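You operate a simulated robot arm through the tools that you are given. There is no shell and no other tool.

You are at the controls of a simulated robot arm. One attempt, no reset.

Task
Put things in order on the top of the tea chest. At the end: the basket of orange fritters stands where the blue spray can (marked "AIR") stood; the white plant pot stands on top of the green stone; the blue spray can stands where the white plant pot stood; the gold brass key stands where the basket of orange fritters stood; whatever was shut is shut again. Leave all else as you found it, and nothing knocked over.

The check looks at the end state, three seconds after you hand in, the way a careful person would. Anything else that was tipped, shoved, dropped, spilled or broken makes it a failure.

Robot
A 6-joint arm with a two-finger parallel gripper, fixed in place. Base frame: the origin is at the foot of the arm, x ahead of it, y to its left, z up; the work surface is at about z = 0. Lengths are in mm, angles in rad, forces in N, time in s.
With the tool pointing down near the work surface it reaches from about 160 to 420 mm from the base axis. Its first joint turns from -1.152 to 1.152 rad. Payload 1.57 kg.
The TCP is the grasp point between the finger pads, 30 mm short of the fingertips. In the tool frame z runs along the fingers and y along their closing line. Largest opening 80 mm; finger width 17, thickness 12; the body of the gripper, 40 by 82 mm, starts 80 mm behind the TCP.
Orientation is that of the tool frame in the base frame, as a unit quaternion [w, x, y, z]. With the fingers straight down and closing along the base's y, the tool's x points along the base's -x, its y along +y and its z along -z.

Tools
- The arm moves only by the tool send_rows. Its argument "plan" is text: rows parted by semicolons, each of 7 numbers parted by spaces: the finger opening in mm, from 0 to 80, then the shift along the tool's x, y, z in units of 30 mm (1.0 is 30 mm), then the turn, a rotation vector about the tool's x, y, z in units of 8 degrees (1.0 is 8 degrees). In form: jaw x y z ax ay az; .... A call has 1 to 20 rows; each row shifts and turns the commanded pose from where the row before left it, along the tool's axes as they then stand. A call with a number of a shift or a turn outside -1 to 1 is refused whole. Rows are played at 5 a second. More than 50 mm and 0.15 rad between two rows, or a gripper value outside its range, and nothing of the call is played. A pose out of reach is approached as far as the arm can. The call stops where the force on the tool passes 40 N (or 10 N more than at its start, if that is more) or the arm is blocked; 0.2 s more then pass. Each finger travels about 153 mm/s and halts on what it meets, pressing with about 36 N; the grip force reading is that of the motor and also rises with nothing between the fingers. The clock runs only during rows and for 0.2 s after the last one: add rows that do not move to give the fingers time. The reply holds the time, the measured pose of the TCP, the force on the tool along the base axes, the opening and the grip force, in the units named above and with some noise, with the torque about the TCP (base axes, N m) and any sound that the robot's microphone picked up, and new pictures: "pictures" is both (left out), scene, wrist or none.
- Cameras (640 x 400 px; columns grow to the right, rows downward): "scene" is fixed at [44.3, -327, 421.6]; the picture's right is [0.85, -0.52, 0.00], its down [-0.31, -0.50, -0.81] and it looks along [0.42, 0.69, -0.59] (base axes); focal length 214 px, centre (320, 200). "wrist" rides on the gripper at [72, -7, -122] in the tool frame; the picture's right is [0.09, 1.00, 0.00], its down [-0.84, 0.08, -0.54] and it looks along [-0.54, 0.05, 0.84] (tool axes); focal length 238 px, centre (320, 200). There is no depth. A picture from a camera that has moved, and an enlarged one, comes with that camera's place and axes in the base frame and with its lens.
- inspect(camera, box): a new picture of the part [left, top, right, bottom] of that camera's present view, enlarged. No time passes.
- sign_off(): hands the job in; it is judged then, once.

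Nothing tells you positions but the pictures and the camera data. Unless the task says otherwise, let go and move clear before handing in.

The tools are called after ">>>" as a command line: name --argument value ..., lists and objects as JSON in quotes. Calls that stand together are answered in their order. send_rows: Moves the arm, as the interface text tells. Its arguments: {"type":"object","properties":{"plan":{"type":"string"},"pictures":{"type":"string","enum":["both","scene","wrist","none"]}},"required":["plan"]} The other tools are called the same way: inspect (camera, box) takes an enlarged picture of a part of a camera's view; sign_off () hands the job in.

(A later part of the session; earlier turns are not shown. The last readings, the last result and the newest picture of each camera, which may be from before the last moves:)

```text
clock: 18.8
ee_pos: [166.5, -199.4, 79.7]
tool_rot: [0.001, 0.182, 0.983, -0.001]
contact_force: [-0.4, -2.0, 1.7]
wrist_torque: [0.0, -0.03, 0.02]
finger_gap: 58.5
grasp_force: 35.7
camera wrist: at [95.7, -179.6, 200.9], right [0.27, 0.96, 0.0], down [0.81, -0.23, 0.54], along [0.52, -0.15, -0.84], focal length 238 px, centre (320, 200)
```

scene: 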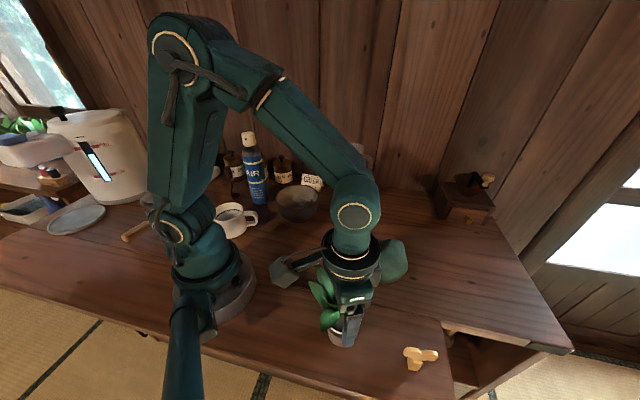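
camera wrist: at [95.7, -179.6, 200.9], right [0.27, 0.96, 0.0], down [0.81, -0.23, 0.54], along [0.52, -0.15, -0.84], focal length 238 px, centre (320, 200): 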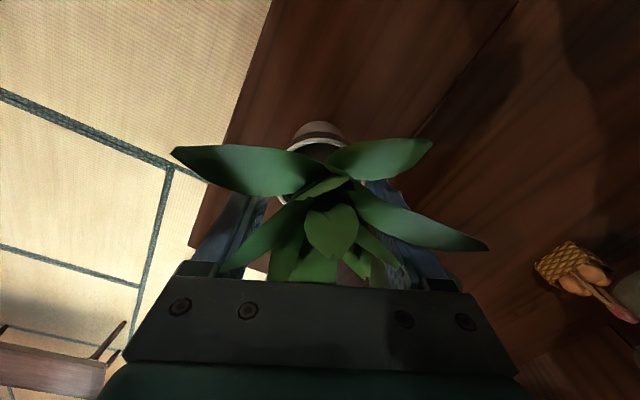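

The pot is gripped at a 58.5 mm gap. It slid about 3 mm while closing, so I take its original centre as about (165, -202). Now I'll lift slowly and read the weight.

>>> send_rows --plan "50 0 0 -0.3 0 0 0; 50 0 0 -0.5 0 0 0; 50 0 0 -0.8 0 0 0; 50 0 0 0 0 0 0; 50 0 0 0 0 0 0" --pictures "both"

>>> inspect --camera "scene" --box '[290, 200, 400, 370]'

```text
clock: 20.0
ee_pos: [165.2, -199.2, 126.6]
tool_rot: [0.001, 0.183, 0.983, 0.0]
contact_force: [0.2, 0.6, -1.8]
wrist_torque: [0.04, -0.02, -0.01]
finger_gap: 58.5
grasp_force: 35.8
camera wrist: at [96.4, -179.8, 248.0], right [0.27, 0.96, 0.0], down [0.81, -0.23, 0.54], along [0.52, -0.15, -0.84], focal length 238 px, centre (320, 200)
```

scene: 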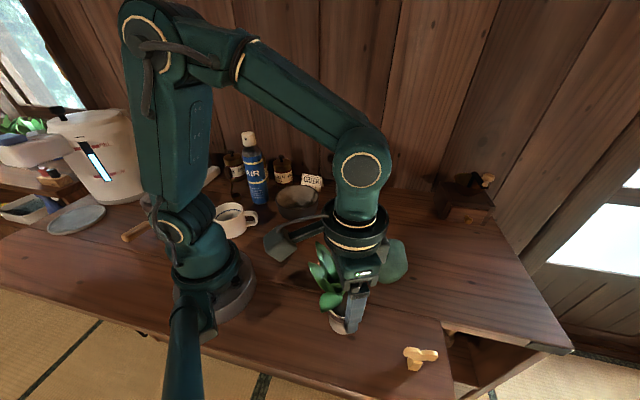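
wrist: 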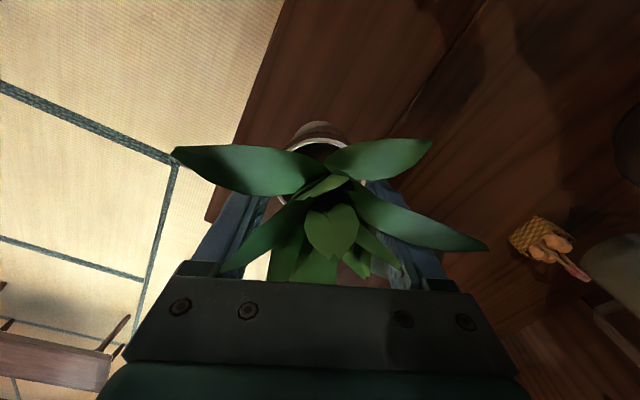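

```text
2.35 times, centred on (345, 285) of scene
camera zoom: at [44.3, -327.0, 421.5], right [0.85, -0.52, 0.0], down [-0.31, -0.5, -0.81], along [0.42, 0.69, -0.59], focal length 505 px, centre (261, 0)
```

zoom: 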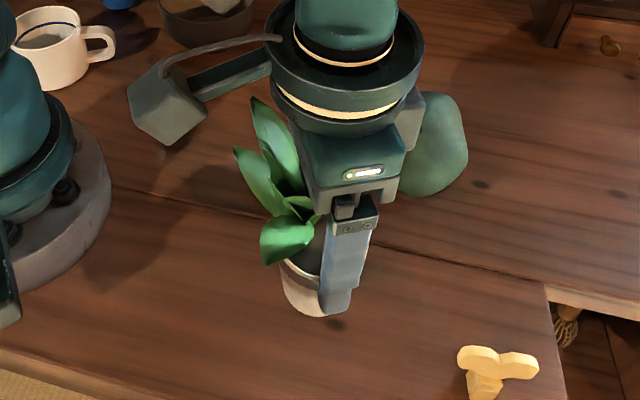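

The pot weighs about 0.18 kg and hangs level. I'll raise it higher and carry it over the stone.

>>> send_rows --plan "50 0 0 -0.8 0 0 0; 50 0 0 -0.8 0 0 0; 50 0 0 -0.6 0 0 0; 50 -0.587 0.483 0 0 0 0; 50 -0.587 0.483 0 0 0 0; 50 -0.587 0.483 0 0 0 0; 50 -0.587 0.483 0 0 0 0; 50 -0.587 0.483 0 0 0 0; 50 -0.587 0.483 0 0 0 0; 50 -0.587 0.483 0 0 0 0; 50 -0.587 0.483 0 0 0 0; 50 0 0 0 0 0 0; 50 0 0 0 0 0 0; 50 0 0 0 0 0 0" --pictures "both"

>>> inspect --camera "scene" --box '[320, 170, 450, 300]'

>>> inspect --camera "wrist" --box '[220, 60, 420, 220]'

```text
clock: 23.0
ee_pos: [338.7, -142.1, 193.0]
tool_rot: [0.001, 0.182, 0.983, 0.0]
contact_force: [-0.2, 0.6, -2.3]
wrist_torque: [0.01, 0.03, 0.0]
finger_gap: 58.7
grasp_force: 36.1
camera wrist: at [269.4, -122.6, 315.0], right [0.27, 0.96, 0.0], down [0.81, -0.23, 0.54], along [0.52, -0.15, -0.84], focal length 238 px, centre (320, 200)
```

scene: 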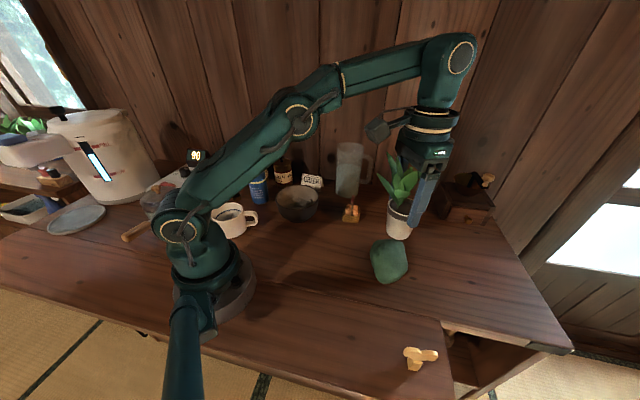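
wrist: 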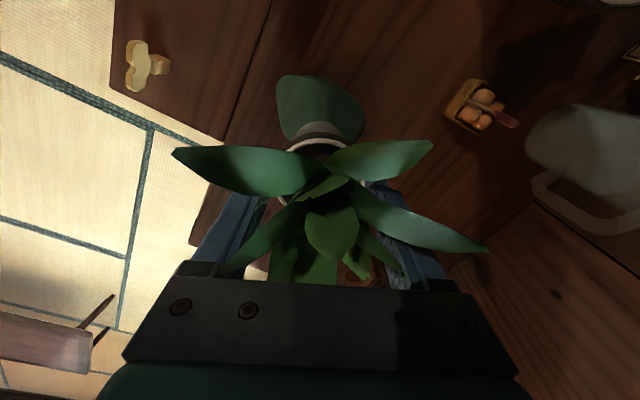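

```text
3.08 times, centred on (385, 235) of scene
camera zoom: at [44.3, -327.0, 421.5], right [0.85, -0.52, 0.0], down [-0.31, -0.5, -0.81], along [0.42, 0.69, -0.59], focal length 660 px, centre (120, 92)
```

zoom: 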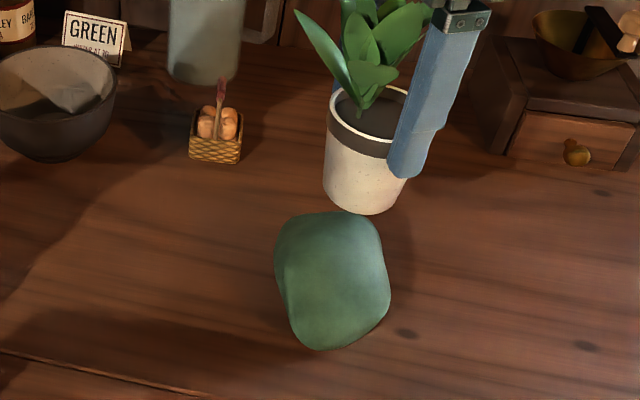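

```text
2.50 times, centred on (320, 140) of wrist
camera zoom: at [269.4, -122.6, 315.0], right [0.27, 0.96, 0.0], down [0.81, -0.23, 0.54], along [0.52, -0.15, -0.84], focal length 596 px, centre (320, 350)
```

zoom: 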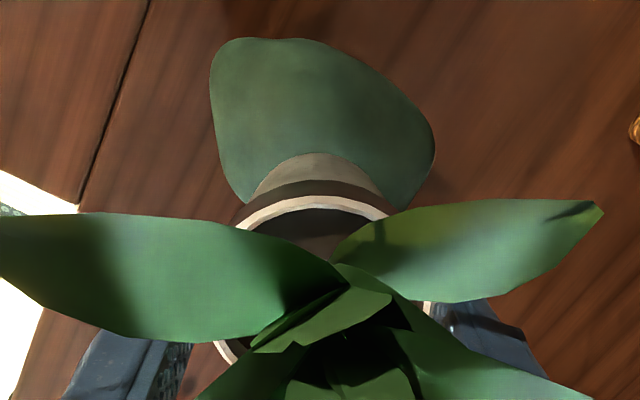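

The pot hangs over the stone with its base at z≈114. I'll lower it most of the way and look at the alignment.

>>> send_rows --plan "50 0 0 0.5 0 0 0; 50 0 0 0.4 0 0 0; 50 0 0 0.3 0 0 0; 50 0 0 0 0 0 0; 50 0 0 0 0 0 0" --pictures "both"

>>> inspect --camera "scene" --box '[340, 190, 440, 290]'

>>> inspect --camera "wrist" --box '[240, 60, 400, 180]'

```text
clock: 24.2
ee_pos: [339.6, -139.9, 158.5]
tool_rot: [0.001, 0.181, 0.983, -0.001]
contact_force: [0.9, -0.7, -2.8]
wrist_torque: [0.03, 0.04, 0.01]
finger_gap: 58.4
grasp_force: 36.3
camera wrist: at [270.0, -121.0, 279.8], right [0.27, 0.96, 0.0], down [0.81, -0.23, 0.54], along [0.52, -0.15, -0.84], focal length 238 px, centre (320, 200)
```

scene: 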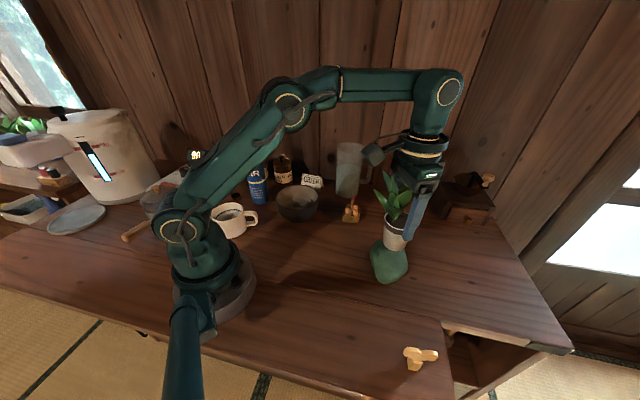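
wrist: 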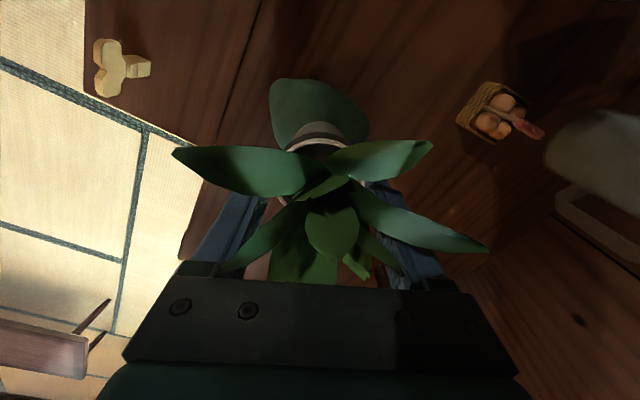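

```text
4.00 times, centred on (390, 240) of scene
camera zoom: at [44.3, -327.0, 421.5], right [0.85, -0.52, 0.0], down [-0.31, -0.5, -0.81], along [0.42, 0.69, -0.59], focal length 858 px, centre (40, 40)
```

zoom: 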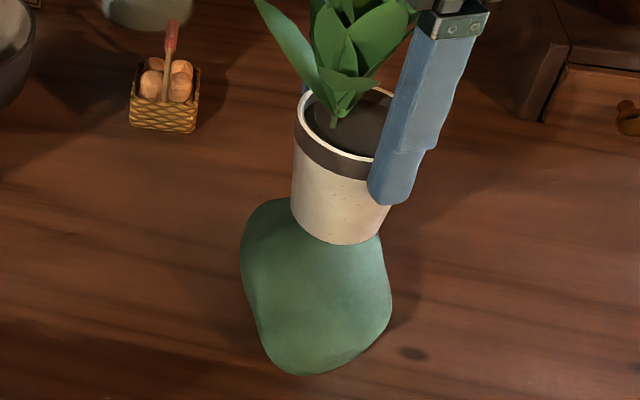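

```text
3.33 times, centred on (320, 120) of wrist
camera zoom: at [270.0, -121.0, 279.8], right [0.27, 0.96, 0.0], down [0.81, -0.23, 0.54], along [0.52, -0.15, -0.84], focal length 794 px, centre (320, 467)
```

zoom: 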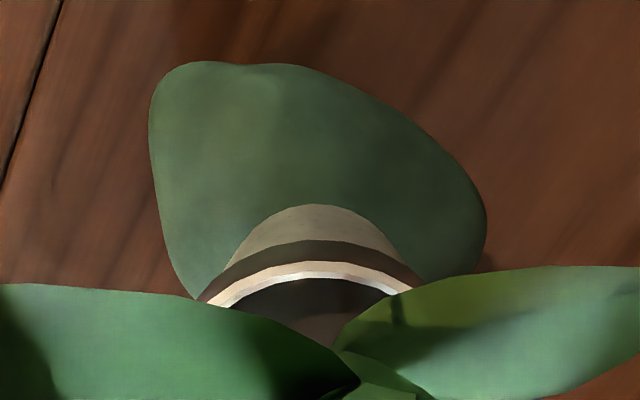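

The pot's base is now about 13 mm above the expected stone top. I'll step down gently and watch the force and torque.

>>> send_rows --plan "50 0 0 0.1 0 0 0; 50 0 0 0.1 0 0 0; 50 0 0 0.07 0 0 0; 50 0 0 0 0 0 0; 50 0 0 0 0 0 0" --pictures "none"

```text
clock: 25.4
ee_pos: [338.5, -141.9, 149.3]
tool_rot: [0.001, 0.183, 0.983, 0.0]
contact_force: [-0.7, 0.0, -3.1]
wrist_torque: [-0.01, 0.02, 0.0]
finger_gap: 58.5
grasp_force: 35.5
```

>>> send_rows --plan "50 0 0 0.07 0 0 0; 50 0 0 0 0 0 0; 50 0 0 0 0 0 0" --pictures "none"

```text
clock: 26.2
ee_pos: [339.0, -142.1, 147.1]
tool_rot: [0.001, 0.181, 0.983, 0.001]
contact_force: [-0.7, 2.6, 4.7]
wrist_torque: [0.25, -0.03, 0.02]
finger_gap: 58.4
grasp_force: 36.1
```

First contact at TCP z≈147.5, with the torque suggesting the contact point is off to the +y side. I'll re-read it statically.

>>> send_rows --plan "50 0 0 0 0 0 0; 50 0 0 0 0 0 0" --pictures "none"

>>> send_rows --plan "50 0 0 0 0 0 0" --pictures "both"

>>> inspect --camera "scene" --box '[340, 190, 440, 290]'

```text
clock: 26.8
ee_pos: [339.2, -142.6, 148.4]
tool_rot: [0.001, 0.183, 0.983, 0.0]
contact_force: [-0.2, 0.8, 6.5]
wrist_torque: [0.27, -0.1, 0.03]
finger_gap: 58.8
grasp_force: 36.2
```

```text
clock: 27.2
ee_pos: [339.6, -142.5, 147.8]
tool_rot: [0.001, 0.182, 0.983, 0.0]
contact_force: [0.1, 0.7, 8.9]
wrist_torque: [0.27, -0.13, 0.03]
finger_gap: 58.8
grasp_force: 36.0
camera wrist: at [270.1, -122.0, 269.7], right [0.27, 0.96, 0.0], down [0.81, -0.23, 0.54], along [0.52, -0.15, -0.84], focal length 238 px, centre (320, 200)
```

scene: 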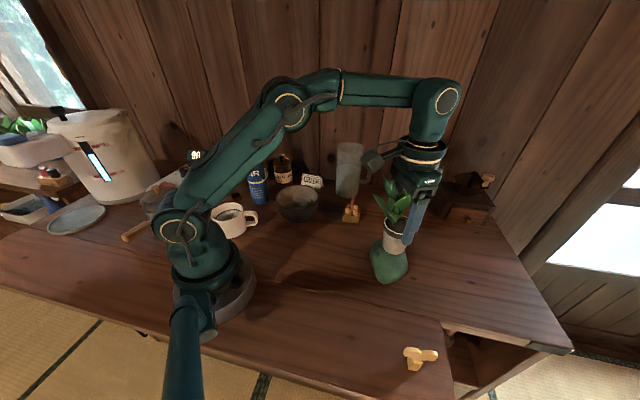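
wrist: 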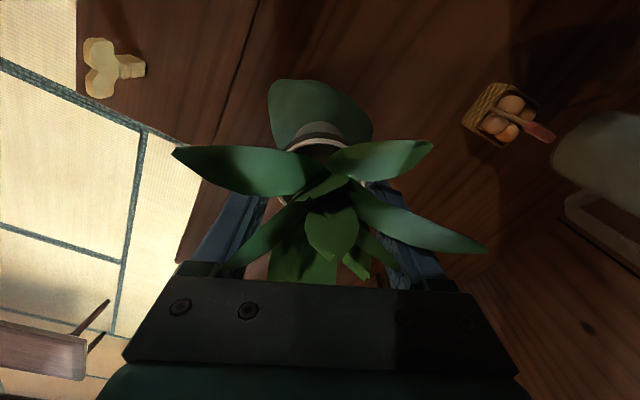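

```text
4.00 times, centred on (390, 240) of scene
camera zoom: at [44.2, -327.0, 421.6], right [0.85, -0.52, 0.0], down [-0.31, -0.5, -0.81], along [0.42, 0.69, -0.59], focal length 858 px, centre (40, 40)
```

zoom: 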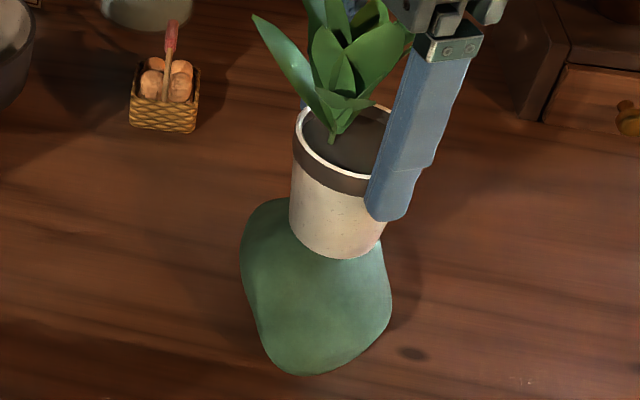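

The contact torque puts the touch point at the pot-base edge toward (+x, +y), so the true high point lies that way. I'll lift 5 mm, shift about 12 mm that way and feel for contact again.

>>> send_rows --plan "50 0 0 -0.17 0 0 0; 50 -0.035 0.196 0 0 0 0; 50 -0.035 0.196 0 0 0 0; 50 0 0 0.1 0 0 0; 50 0 0 0 0 0 0; 50 0 0 0 0 0 0" --pictures "none"

>>> send_rows --plan "50 0 0 0.05 0 0 0; 50 0 0 0 0 0 0; 50 0 0 0 0 0 0" --pictures "none"

```text
clock: 28.6
ee_pos: [345.7, -131.4, 149.2]
tool_rot: [0.0, 0.182, 0.983, -0.001]
contact_force: [-0.7, -0.3, -2.7]
wrist_torque: [-0.03, 0.0, 0.03]
finger_gap: 58.5
grasp_force: 35.8
```

```text
clock: 29.4
ee_pos: [345.2, -131.2, 147.9]
tool_rot: [0.0, 0.181, 0.983, 0.0]
contact_force: [-2.7, 1.0, 2.8]
wrist_torque: [0.14, 0.12, 0.02]
finger_gap: 58.6
grasp_force: 35.8
```

>>> send_rows --plan "50 0 0 0 0 0 0; 50 0 0 0 0 0 0; 50 0 0 0 0 0 0" --pictures "none"

>>> send_rows --plan "50 0 0 0.03 0 0 0; 50 0 0 0 0 0 0; 50 0 0 0 0 0 0; 50 0 0 0 0 0 0; 50 0 0 0 0 0 0" --pictures "none"

>>> send_rows --plan "50 0 0 0 0 0 0; 50 0 0 0 0 0 0" --pictures "none"

```text
clock: 30.2
ee_pos: [344.9, -131.3, 148.3]
tool_rot: [0.0, 0.182, 0.983, -0.001]
contact_force: [-3.3, 1.4, 5.4]
wrist_torque: [0.12, 0.16, 0.04]
finger_gap: 58.5
grasp_force: 35.6
```

```text
clock: 31.4
ee_pos: [345.4, -131.8, 146.9]
tool_rot: [0.001, 0.183, 0.983, -0.001]
contact_force: [-7.4, -1.0, 26.4]
wrist_torque: [0.06, 0.34, 0.03]
finger_gap: 58.6
grasp_force: 36.1
```

```text
clock: 32.0
ee_pos: [346.3, -132.2, 148.1]
tool_rot: [0.001, 0.182, 0.983, -0.001]
contact_force: [-5.0, -3.4, 28.9]
wrist_torque: [-0.13, 0.07, 0.03]
finger_gap: 58.8
grasp_force: 35.8
```

Both touches agree on a high point near (353, -126), at about z≈68. I'll shift the pot there and feel again with a light press.

>>> send_rows --plan "50 0 0 -0.2 0 0 0; 50 -0.08 0.12 0 0 0 0; 50 -0.077 0.12 0 0 0 0; 50 0 0 0.1 0 0 0; 50 0 0 0.03 0 0 0; 50 0 0 0 0 0 0; 50 0 0 0 0 0 0; 50 0 0 0 0 0 0" --pictures "none"

>>> send_rows --plan "50 0 0 0.03 0 0 0; 50 0 0 0 0 0 0; 50 0 0 0 0 0 0; 50 0 0 0 0 0 0; 50 0 0 0 0 0 0" --pictures "none"

```text
clock: 33.8
ee_pos: [353.5, -126.9, 148.7]
tool_rot: [0.001, 0.182, 0.983, 0.0]
contact_force: [-0.3, -0.1, -0.9]
wrist_torque: [-0.02, 0.02, 0.02]
finger_gap: 58.4
grasp_force: 36.0
```

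```text
clock: 35.0
ee_pos: [352.3, -126.6, 147.4]
tool_rot: [0.001, 0.182, 0.983, 0.0]
contact_force: [-0.3, 0.2, -3.0]
wrist_torque: [0.0, 0.01, 0.03]
finger_gap: 58.6
grasp_force: 35.8
```

>>> send_rows --plan "50 0 0 0.03 0 0 0; 50 0 0 0 0 0 0; 50 0 0 0 0 0 0; 50 0 0 0 0 0 0; 50 0 0 0 0 0 0" --pictures "none"

>>> send_rows --plan "50 0 0 0.02 0 0 0; 50 0 0 0 0 0 0; 50 0 0 0 0 0 0; 50 0 0 0 0 0 0; 50 0 0 0 0 0 0" --pictures "none"

```text
clock: 36.2
ee_pos: [352.6, -127.1, 146.1]
tool_rot: [0.0, 0.182, 0.983, 0.0]
contact_force: [-1.6, 2.2, 4.5]
wrist_torque: [0.11, 0.01, -0.02]
finger_gap: 58.6
grasp_force: 36.1
```

```text
clock: 37.4
ee_pos: [352.1, -127.4, 146.9]
tool_rot: [0.001, 0.183, 0.983, 0.0]
contact_force: [-3.5, -0.6, 13.4]
wrist_torque: [-0.18, 0.1, -0.04]
finger_gap: 58.7
grasp_force: 36.5
```

The touch points scatter around (346–360, -130), while the camera views suggest slightly less x. I'll go with about (346, -132), touch down lightly there, then ease the fingers open a little and watch whether the pot stays level.

>>> send_rows --plan "50 0 0 -0.15 0 0 0; 50 0.07 -0.117 0 0 0 0; 50 0.07 -0.117 0 0 0 0; 50 0 0 0.07 0 0 0; 50 0 0 0.03 0 0 0; 50 0 0 0 0 0 0; 50 0 0 0 0 0 0; 50 0 0 0 0 0 0" --pictures "none"

>>> send_rows --plan "50 0 0 0.02 0 0 0; 50 0 0 0 0 0 0; 50 0 0 0 0 0 0; 50 0 0 0 0 0 0" --pictures "none"

```text
clock: 39.2
ee_pos: [346.2, -130.8, 148.5]
tool_rot: [0.0, 0.183, 0.983, -0.001]
contact_force: [-0.3, 0.1, -2.2]
wrist_torque: [0.0, 0.0, 0.0]
finger_gap: 58.6
grasp_force: 35.7
```

```text
clock: 40.2
ee_pos: [347.7, -132.6, 149.1]
tool_rot: [0.001, 0.182, 0.983, 0.0]
contact_force: [-0.1, 0.2, -2.2]
wrist_torque: [0.01, -0.02, 0.01]
finger_gap: 58.7
grasp_force: 35.8
```

>>> send_rows --plan "50 0 0 0.02 0 0 0; 50 0 0 0 0 0 0; 50 0 0 0 0 0 0; 50 0 0 0 0 0 0" --pictures "none"

>>> send_rows --plan "50 0 0 0.02 0 0 0; 50 0 0 0 0 0 0; 50 0 0 0 0 0 0; 50 0 0 0 0 0 0" --pictures "both"

>>> inspect --camera "scene" --box '[350, 190, 440, 290]'

```text
clock: 41.2
ee_pos: [347.5, -131.5, 146.7]
tool_rot: [0.0, 0.182, 0.983, 0.0]
contact_force: [-0.6, 1.2, 7.4]
wrist_torque: [0.04, -0.13, 0.03]
finger_gap: 58.5
grasp_force: 35.7
```

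```text
clock: 42.2
ee_pos: [346.1, -131.0, 146.1]
tool_rot: [0.002, 0.182, 0.983, -0.001]
contact_force: [3.6, -4.6, 22.6]
wrist_torque: [-0.11, -0.41, -0.05]
finger_gap: 58.8
grasp_force: 35.6
camera wrist: at [276.8, -111.4, 268.6], right [0.27, 0.96, 0.0], down [0.81, -0.23, 0.55], along [0.53, -0.15, -0.84], focal length 238 px, centre (320, 200)
```

scene: 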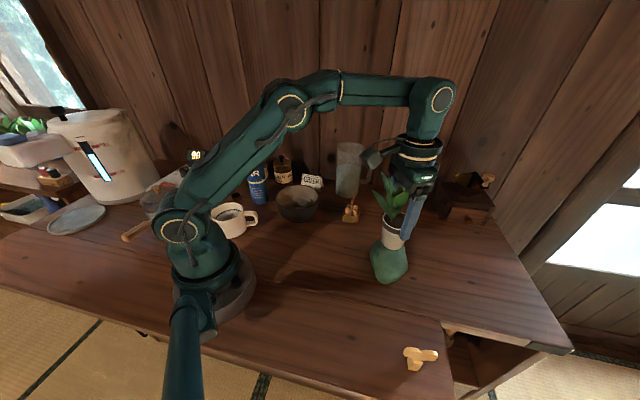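
wrist: 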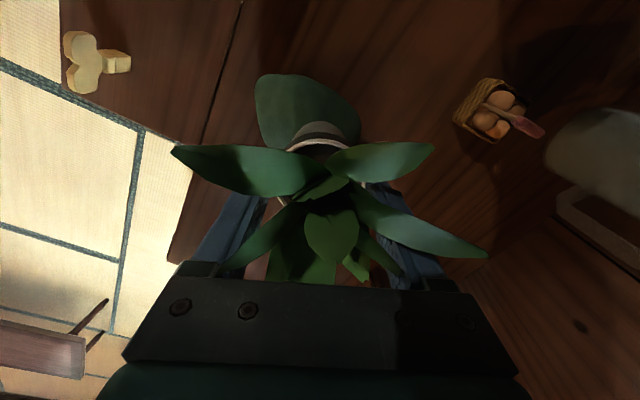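

```text
4.00 times, centred on (395, 240) of scene
camera zoom: at [44.2, -327.0, 421.6], right [0.85, -0.52, 0.0], down [-0.31, -0.5, -0.81], along [0.42, 0.69, -0.59], focal length 858 px, centre (20, 40)
```

zoom: 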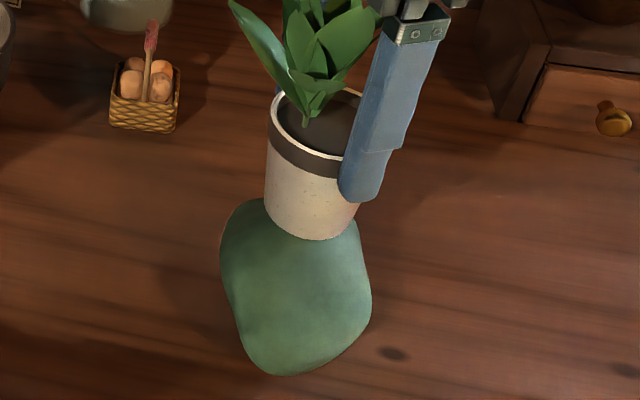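

>>> inspect --camera "wrist" --box '[240, 60, 400, 180]'

>>> inspect --camera "scene" --box '[370, 205, 420, 260]'

```text
3.33 times, centred on (320, 120) of wrist
camera zoom: at [276.8, -111.4, 268.6], right [0.27, 0.96, 0.0], down [0.81, -0.23, 0.55], along [0.53, -0.15, -0.84], focal length 794 px, centre (320, 467)
```

zoom: 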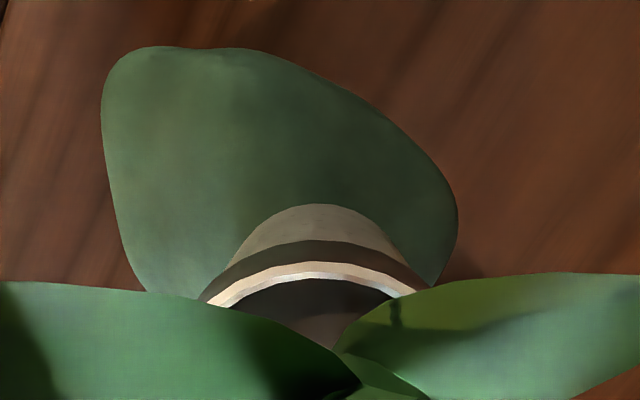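

```text
7.27 times, centred on (395, 232) of scene
camera zoom: at [44.2, -327.0, 421.6], right [0.85, -0.52, 0.0], down [-0.31, -0.5, -0.81], along [0.42, 0.69, -0.59], focal length 1560 px, centre (-226, -36)
```

zoom: 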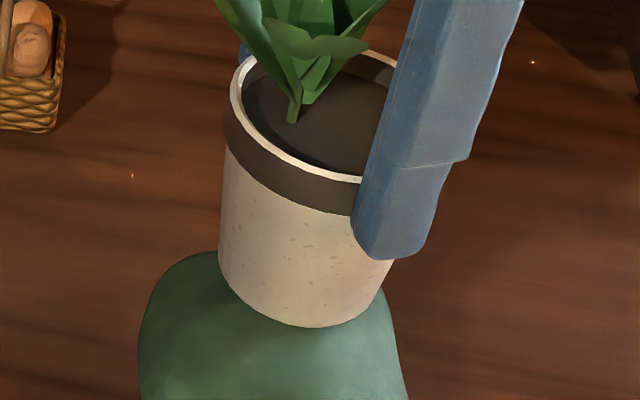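

The contact torques point to the high spot being near (354, -127), and the stone itself hasn't moved. I'll lift slightly, shift so the pot's axis is over that point, touch lightly and read again.

>>> send_rows --plan "50 0 0 -0.17 0 0 0; 50 -0.07 0.08 0 0 0 0; 50 -0.073 0.075 0 0 0 0; 50 0 0 0.09 0 0 0; 50 0 0 0.03 0 0 0; 50 0 0 0 0 0 0; 50 0 0 0 0 0 0; 50 0 0 0 0 0 0" --pictures "none"

>>> send_rows --plan "50 0 0 0.02 0 0 0; 50 0 0 0 0 0 0; 50 0 0 0 0 0 0; 50 0 0 0 0 0 0; 50 0 0 0 0 0 0" --pictures "none"

```text
clock: 44.0
ee_pos: [351.4, -127.8, 147.8]
tool_rot: [0.001, 0.183, 0.983, 0.0]
contact_force: [-0.6, 0.3, -2.2]
wrist_torque: [-0.01, -0.01, -0.01]
finger_gap: 58.6
grasp_force: 36.4
```

```text
clock: 45.2
ee_pos: [353.2, -128.9, 147.8]
tool_rot: [0.001, 0.181, 0.983, -0.001]
contact_force: [0.1, -0.3, -1.8]
wrist_torque: [0.01, -0.01, -0.01]
finger_gap: 59.0
grasp_force: 35.8
```

>>> send_rows --plan "50 0 0 0.02 0 0 0; 50 0 0 0 0 0 0; 50 0 0 0 0 0 0; 50 0 0 0 0 0 0; 50 0 0 0 0 0 0" --pictures "none"

>>> send_rows --plan "50 0 0 0.015 0 0 0; 50 0 0 0 0 0 0; 50 0 0 0 0 0 0; 50 0 0 0 0 0 0; 50 0 0 0 0 0 0; 50 0 0 0 0 0 0" --pictures "none"

```text
clock: 46.4
ee_pos: [351.8, -128.6, 147.8]
tool_rot: [0.002, 0.182, 0.983, 0.0]
contact_force: [-0.4, 0.8, 1.8]
wrist_torque: [-0.02, 0.0, 0.01]
finger_gap: 58.4
grasp_force: 36.1
```

```text
clock: 47.8
ee_pos: [351.4, -129.1, 147.2]
tool_rot: [0.002, 0.183, 0.983, 0.0]
contact_force: [1.1, 0.2, 13.2]
wrist_torque: [0.0, -0.17, 0.0]
finger_gap: 58.3
grasp_force: 35.9
```

The contact point is now essentially under the pot's axis. I'll ease off the press slightly and open the fingers a few millimetres to see whether it stands.

>>> send_rows --plan "50 0 0 -0.015 0 0 0; 50 0 0 0 0 0 0; 58 0 0 0 0 0 0; 59 0 0 0 0 0 0; 60 0 0 0 0 0 0; 61 0 0 0 0 0 0; 62 0 0 0 0 0 0; 63 0 0 0 0 0 0; 64 0 0 0 0 0 0; 64 0 0 0 0 0 0; 64 0 0 0 0 0 0; 64 0 0 0 0 0 0" --pictures "both"

>>> inspect --camera "scene" --box '[350, 180, 440, 290]'

>>> inspect --camera "wrist" --box '[160, 60, 480, 290]'

```text
clock: 50.4
ee_pos: [351.1, -128.6, 147.3]
tool_rot: [0.001, 0.183, 0.983, 0.001]
contact_force: [-0.6, -0.7, 0.3]
wrist_torque: [-0.03, -0.03, 0.01]
finger_gap: 64.1
grasp_force: 0.1
camera wrist: at [282.6, -108.8, 269.1], right [0.27, 0.96, 0.0], down [0.81, -0.23, 0.54], along [0.52, -0.15, -0.84], focal length 238 px, centre (320, 200)
```

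scene: 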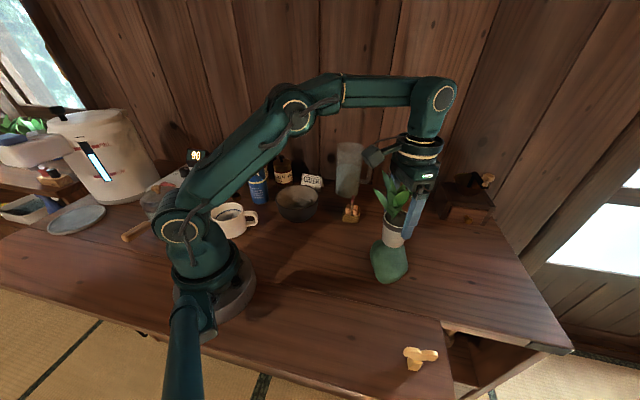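
wrist: 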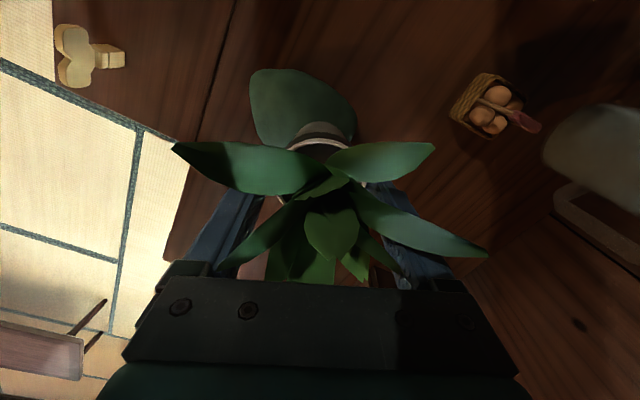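

```text
3.64 times, centred on (395, 235) of scene
camera zoom: at [44.3, -327.0, 421.6], right [0.85, -0.52, 0.0], down [-0.31, -0.5, -0.81], along [0.42, 0.69, -0.59], focal length 780 px, centre (47, 73)
```

zoom: 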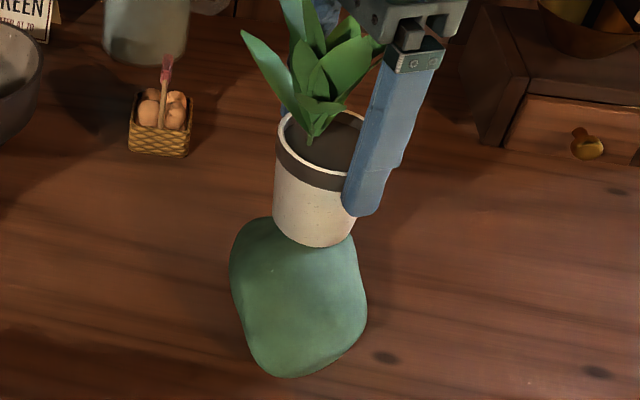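

```text
1.74 times, centred on (320, 175) of wrist
camera zoom: at [282.6, -108.8, 269.1], right [0.27, 0.96, 0.0], down [0.81, -0.23, 0.54], along [0.52, -0.15, -0.84], focal length 414 px, centre (320, 244)
```

zoom: 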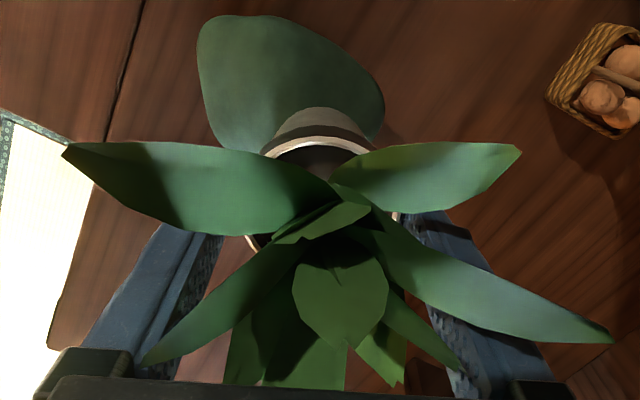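

The fingers are free of the pot and it hasn't moved noticeably. I'll open wider in steps and look again before rising.

>>> send_rows --plan "66 0 0 0 0 0 0; 68 0 0 0 0 0 0; 70 0 0 0 0 0 0; 72 0 0 0 0 0 0; 76 0 0 0 0 0 0; 80 0 0 0 0 0 0; 80 0 0 0 0 0 0; 80 0 0 0 0 0 0; 80 0 0 0 0 0 0" --pictures "both"

>>> inspect --camera "scene" --box '[350, 180, 440, 290]'

>>> inspect --camera "wrist" --box '[160, 60, 480, 290]'

```text
clock: 52.4
ee_pos: [351.8, -127.9, 146.7]
tool_rot: [0.001, 0.183, 0.983, -0.001]
contact_force: [0.0, 0.4, -0.6]
wrist_torque: [0.01, -0.05, 0.0]
finger_gap: 80.0
grasp_force: 0.0
camera wrist: at [282.6, -108.9, 269.1], right [0.27, 0.96, 0.0], down [0.81, -0.23, 0.54], along [0.52, -0.15, -0.84], focal length 238 px, centre (320, 200)
```

scene: 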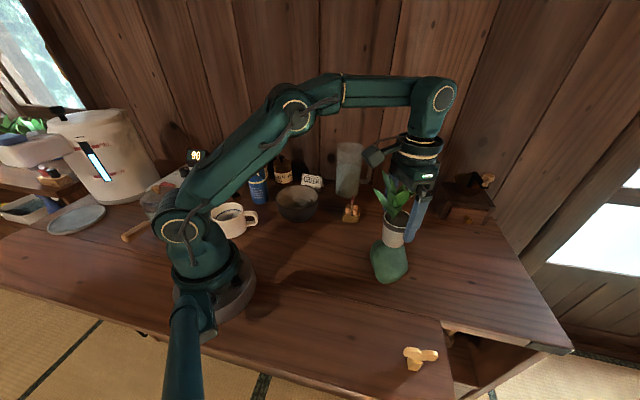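
wrist: 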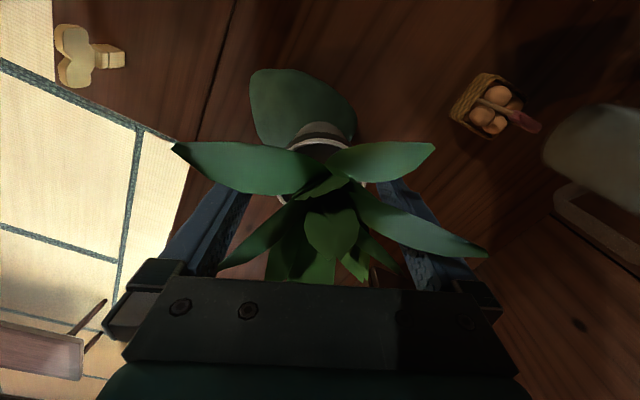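

```text
3.64 times, centred on (395, 235) of scene
camera zoom: at [44.3, -327.0, 421.6], right [0.85, -0.52, 0.0], down [-0.31, -0.5, -0.81], along [0.42, 0.69, -0.59], focal length 780 px, centre (47, 73)
```

zoom: 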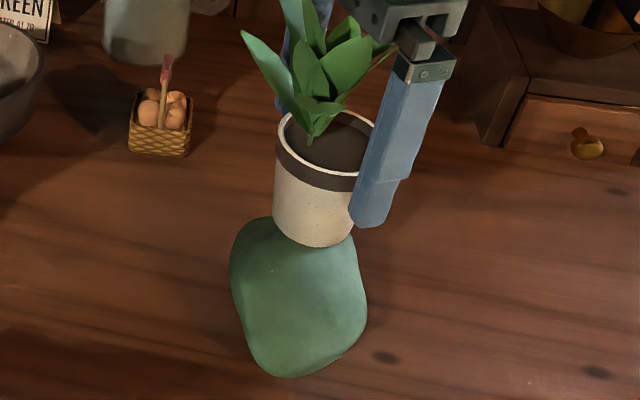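

```text
1.74 times, centred on (320, 175) of wrist
camera zoom: at [282.6, -108.9, 269.1], right [0.27, 0.96, 0.0], down [0.81, -0.23, 0.54], along [0.52, -0.15, -0.84], focal length 414 px, centre (320, 244)
```

zoom: 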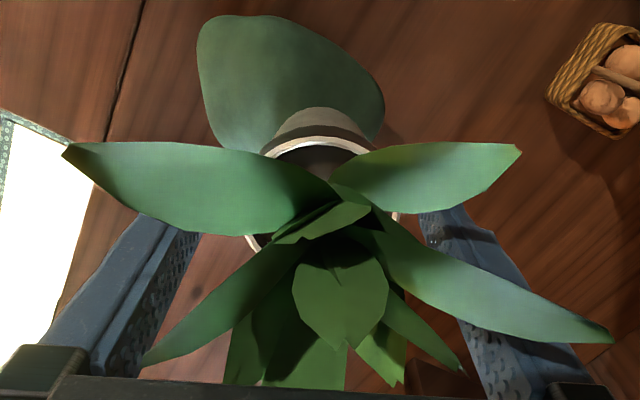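

The pot stands steady on the stone. I'll rise straight up so the fingers leave through the same gaps.

>>> send_rows --plan "80 0 0 -0.4 0 0 0; 80 0 0 -0.6 0 0 0; 80 0 0 -0.8 0 0 0; 80 0 0 -0.8 0 0 0; 80 0 0 -0.8 0 0 0; 80 0 0 0 0 0 0; 80 0 0 0 0 0 0" --pictures "both"

```text
clock: 54.0
ee_pos: [333.5, -123.8, 225.1]
tool_rot: [0.002, 0.183, 0.983, 0.0]
contact_force: [0.0, -0.3, 0.0]
wrist_torque: [0.0, -0.04, 0.02]
finger_gap: 80.1
grasp_force: 0.0
out of reach, approached as far as the arm can: row 3, 4, 5
camera wrist: at [263.6, -103.9, 345.8], right [0.27, 0.96, 0.0], down [0.81, -0.23, 0.54], along [0.52, -0.15, -0.84], focal length 238 px, centre (320, 200)
```

scene: 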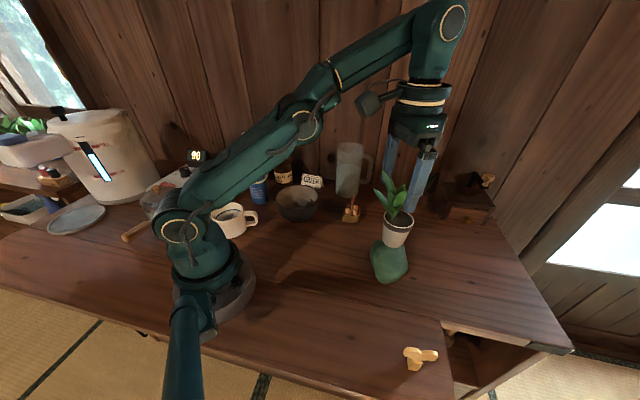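
wrist: 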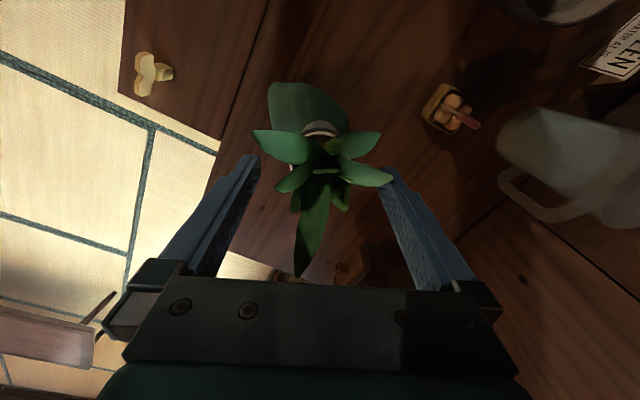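

The straight rise hit the arm's reach limit, so the gripper slid inward about 18 mm, though without touching anything. I'll check the leaf clearances closely before going on.

>>> inspect --camera "wrist" --box '[220, 80, 440, 290]'

>>> inspect --camera "scene" --box '[340, 130, 450, 290]'

```text
1.90 times, centred on (330, 185) of wrist
camera zoom: at [263.6, -103.9, 345.8], right [0.27, 0.96, 0.0], down [0.81, -0.23, 0.54], along [0.52, -0.15, -0.84], focal length 454 px, centre (301, 229)
```

zoom: 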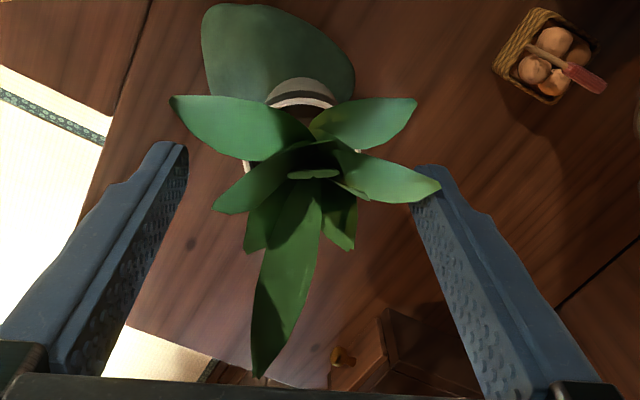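

```text
2.50 times, centred on (395, 210) of scene
camera zoom: at [44.3, -327.0, 421.6], right [0.85, -0.52, 0.0], down [-0.31, -0.5, -0.81], along [0.42, 0.69, -0.59], focal length 536 px, centre (132, 175)
```

zoom: 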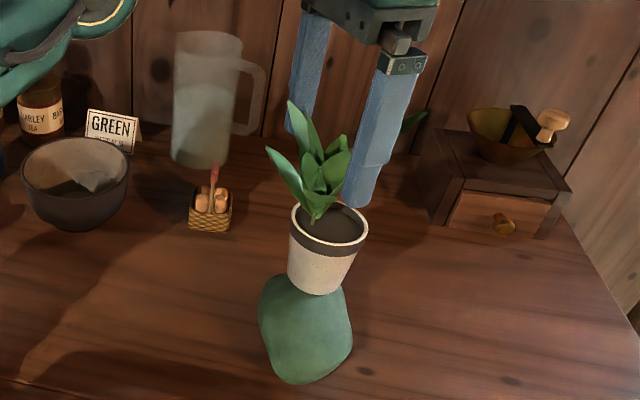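

Leaf C's tip is just ahead of the right finger. I'll first shift 7 mm sideways to put it safely between the fingers, then climb while moving inward within reach.

>>> send_rows --plan "80 0 0.12 0 0 0 0; 80 0 0.113 0 0 0 0; 80 0 0 0 0 0 0; 80 0 0 0 0 0 0" --pictures "wrist"

>>> inspect --camera "wrist" --box '[220, 80, 440, 290]'

```text
clock: 55.0
ee_pos: [336.0, -116.7, 222.3]
tool_rot: [0.001, 0.182, 0.983, 0.0]
contact_force: [-0.1, 0.1, -0.4]
wrist_torque: [0.0, 0.02, -0.01]
finger_gap: 79.8
grasp_force: 0.1
camera wrist: at [266.4, -96.9, 345.3], right [0.27, 0.96, 0.0], down [0.81, -0.23, 0.54], along [0.52, -0.15, -0.84], focal length 238 px, centre (320, 200)
```

wrist: 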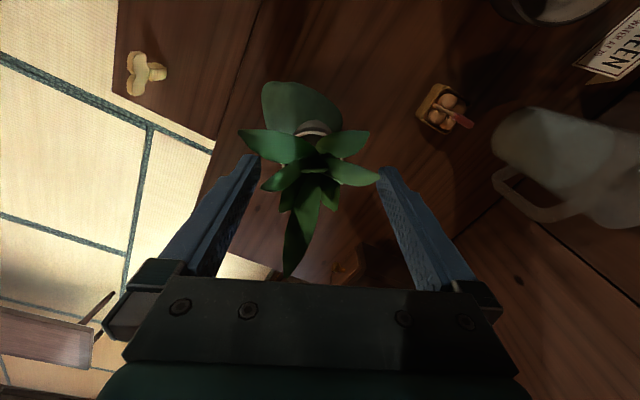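

```text
1.90 times, centred on (330, 185) of wrist
camera zoom: at [266.4, -96.9, 345.3], right [0.27, 0.96, 0.0], down [0.81, -0.23, 0.54], along [0.52, -0.15, -0.84], focal length 454 px, centre (301, 229)
```

zoom: 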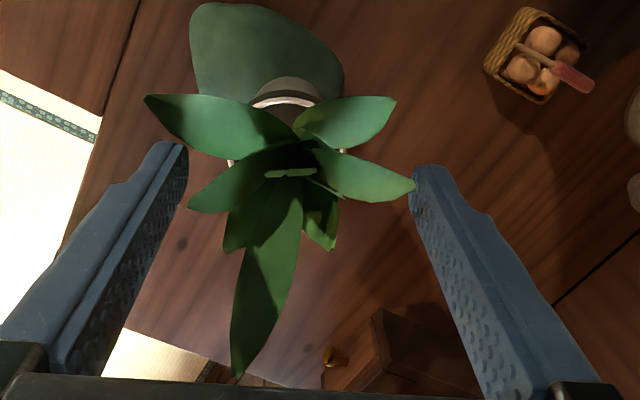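

The leaves now sit clear between the fingers. I'll climb while moving inward.

>>> send_rows --plan "80 0.15 0 -0.25 0 0 0; 80 0.22 0 -0.27 0 0 0; 80 0.22 0 -0.27 0 0 0; 80 0.22 0 -0.27 0 0 0; 80 0.22 0 -0.25 0 0 0; 80 0.22 0 -0.2 0 0 0; 80 0.5 0 -0.1 0 0 0; 80 0.8 0 0 0 0 0; 80 0.8 0 0 0 0 0; 80 0 0 0 0 0 0; 80 0 0 0 0 0 0" --pictures "both"

>>> inspect --camera "scene" --box '[340, 130, 450, 290]'

```text
clock: 57.4
ee_pos: [241.5, -81.9, 272.5]
tool_rot: [0.0, 0.183, 0.983, -0.001]
contact_force: [0.3, -0.2, 0.0]
wrist_torque: [-0.05, -0.01, -0.01]
finger_gap: 80.2
grasp_force: 0.2
camera wrist: at [172.2, -62.2, 394.6], right [0.27, 0.96, 0.0], down [0.81, -0.23, 0.54], along [0.52, -0.15, -0.84], focal length 238 px, centre (320, 200)
```

scene: 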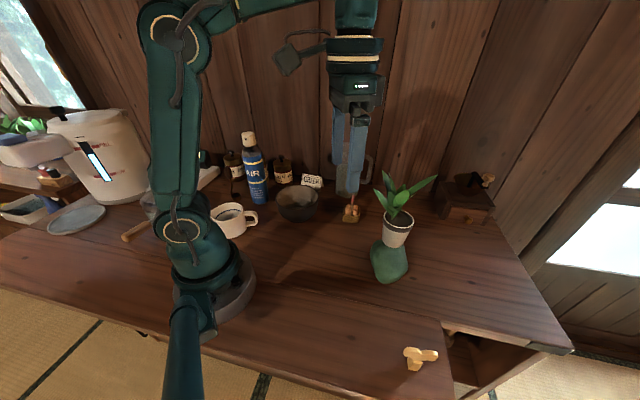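
wrist: 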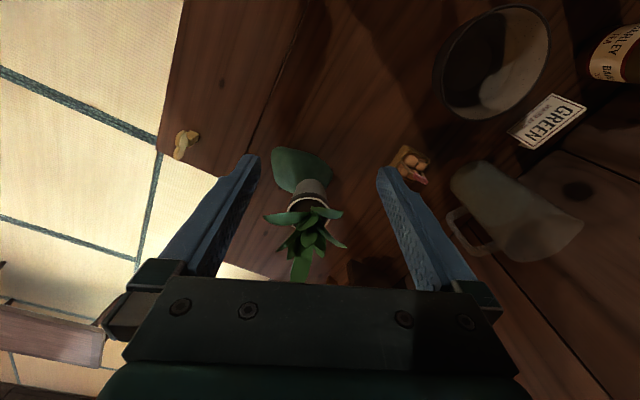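

```text
2.50 times, centred on (395, 210) of scene
camera zoom: at [44.3, -327.0, 421.6], right [0.85, -0.52, 0.0], down [-0.31, -0.5, -0.81], along [0.42, 0.69, -0.59], focal length 536 px, centre (132, 175)
```

zoom: 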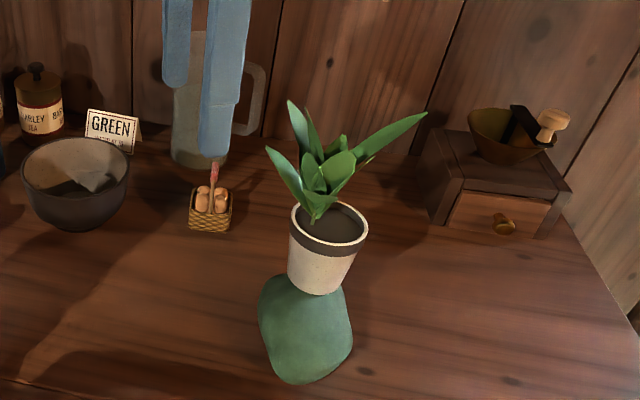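

The pot is standing on the stone undisturbed. Next is the spray can: I'll swing over toward it, turn the gripper to face outward, and look.

>>> send_rows --plan "80 0.475 0.753 0 0 0 0; 80 0.475 0.753 0 0 0 0; 80 0.475 0.753 0 0 0 0; 80 0.475 0.753 0 0 0 0; 80 0.475 0.753 0 0 0 0; 80 0.475 0.753 0 0 0 0; 80 0.475 0.753 0 0 0 0; 80 0.475 0.753 0 0 0 0; 80 0.475 0.753 0 0 0 0; 80 0.475 0.753 0 0 0 0; 80 0 0 0 0 0 -0.975; 80 0 0 0 0 0 -0.975; 80 0 0 0 0 0 -0.975; 80 0 0 0 0 0 -0.975; 80 0 0 0 0 0 -0.975; 80 0 0 0 0 0 -0.975; 80 0 0 0 0 0 -0.975; 80 0 0 0 0 0 -0.975; 80 0 0 0 0 0 -0.975; 80 0 0 0 0 0 -0.975" --pictures "both"

```text
clock: 61.6
ee_pos: [190.1, 179.3, 273.1]
tool_rot: [0.001, -0.48, 0.878, -0.001]
contact_force: [0.3, -0.1, -0.3]
wrist_torque: [0.02, 0.01, 0.02]
finger_gap: 79.9
grasp_force: 0.1
camera wrist: at [157.2, 116.5, 395.2], right [-0.89, 0.46, 0.0], down [0.39, 0.75, 0.54], along [0.25, 0.48, -0.84], focal length 238 px, centre (320, 200)
```

scene: 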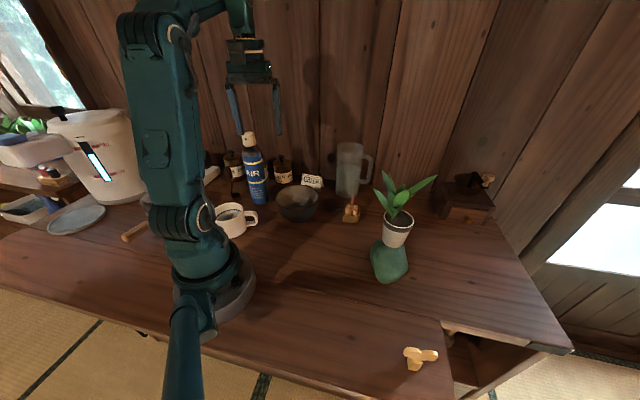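
wrist: 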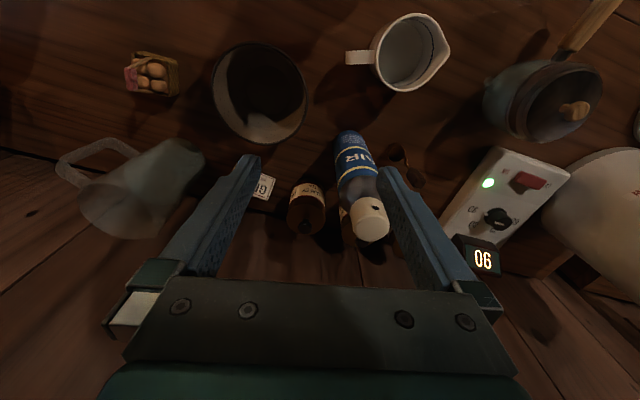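

>>> inspect --camera "wrist" --box '[280, 110, 440, 260]'

>>> inspect --camera "scene" --box '[215, 120, 315, 220]'

```text
2.67 times, centred on (360, 185) of wrist
camera zoom: at [157.2, 116.5, 395.2], right [-0.89, 0.46, 0.0], down [0.39, 0.75, 0.54], along [0.25, 0.48, -0.84], focal length 636 px, centre (213, 240)
```

zoom: 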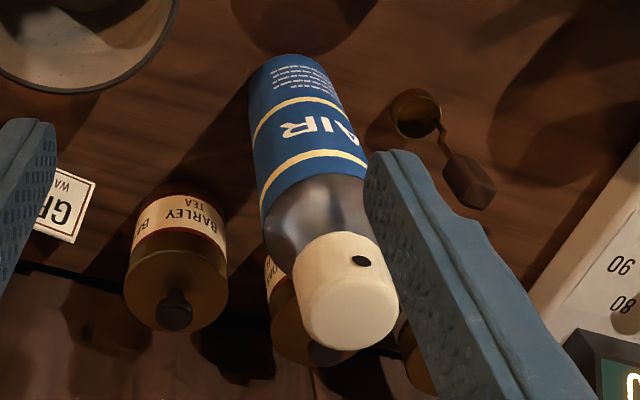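

```text
4.00 times, centred on (265, 170) of scene
camera zoom: at [44.3, -327.0, 421.6], right [0.85, -0.52, 0.0], down [-0.31, -0.5, -0.81], along [0.42, 0.69, -0.59], focal length 858 px, centre (540, 320)
```

zoom: 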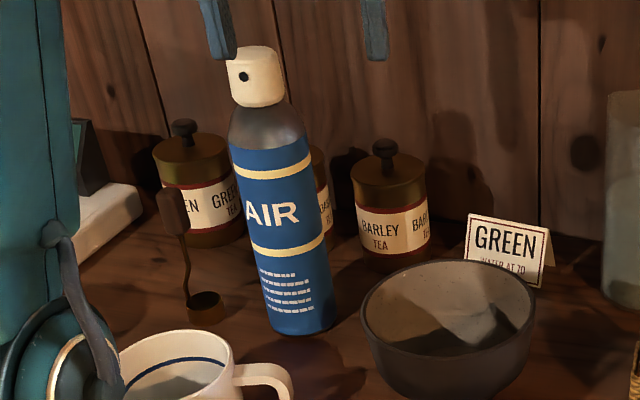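

The can stands at about (178, 266) with its top at z≈222. I'll take a stand-off position 80 mm inward of it, drop to grasp height, and check the alignment.

>>> send_rows --plan "80 0.148 0.629 0 0 0 0; 80 0.148 0.629 0 0 0 0; 80 0.148 0.629 0 0 0 0; 80 0 0 0.8 0 0 0; 80 0 0 0.8 0 0 0; 80 0 0 0.8 0 0 0; 80 0 0 0.8 0 0 0; 80 0 0 0.9 0 0 0; 80 0 0 0 0 0 0; 80 0 0 0 0 0 0" --pictures "both"

>>> inspect --camera "wrist" --box '[220, 60, 420, 290]'

```text
clock: 63.8
ee_pos: [143.0, 197.2, 147.3]
tool_rot: [0.001, -0.477, 0.879, 0.0]
contact_force: [-0.3, 0.9, -0.2]
wrist_torque: [-0.03, 0.01, 0.02]
finger_gap: 80.1
grasp_force: 0.1
out of reach, approached as far as the arm can: row 3
camera wrist: at [109.9, 133.8, 269.6], right [-0.89, 0.46, 0.0], down [0.39, 0.74, 0.54], along [0.25, 0.48, -0.84], focal length 238 px, centre (320, 200)
```

scene: 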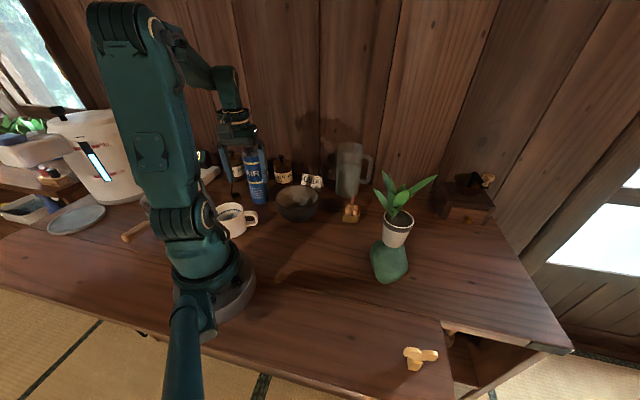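
wrist: 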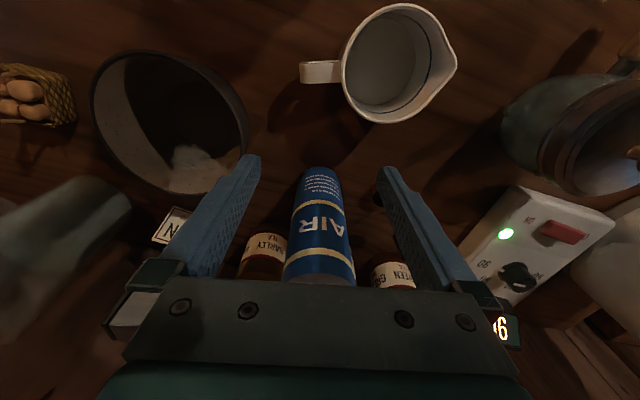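

```text
1.74 times, centred on (320, 175) of wrist
camera zoom: at [109.9, 133.8, 269.6], right [-0.89, 0.46, 0.0], down [0.39, 0.74, 0.54], along [0.25, 0.48, -0.84], focal length 414 px, centre (320, 244)
```

zoom: 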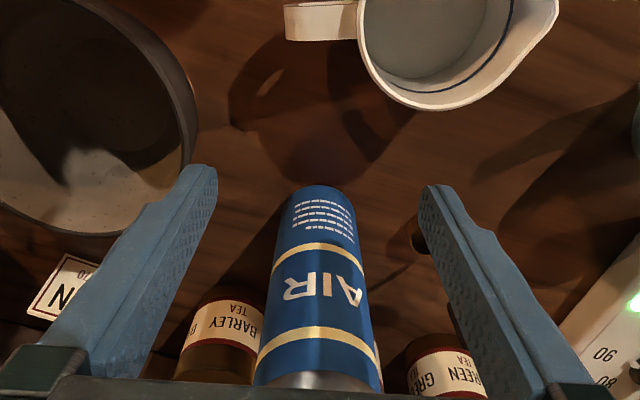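

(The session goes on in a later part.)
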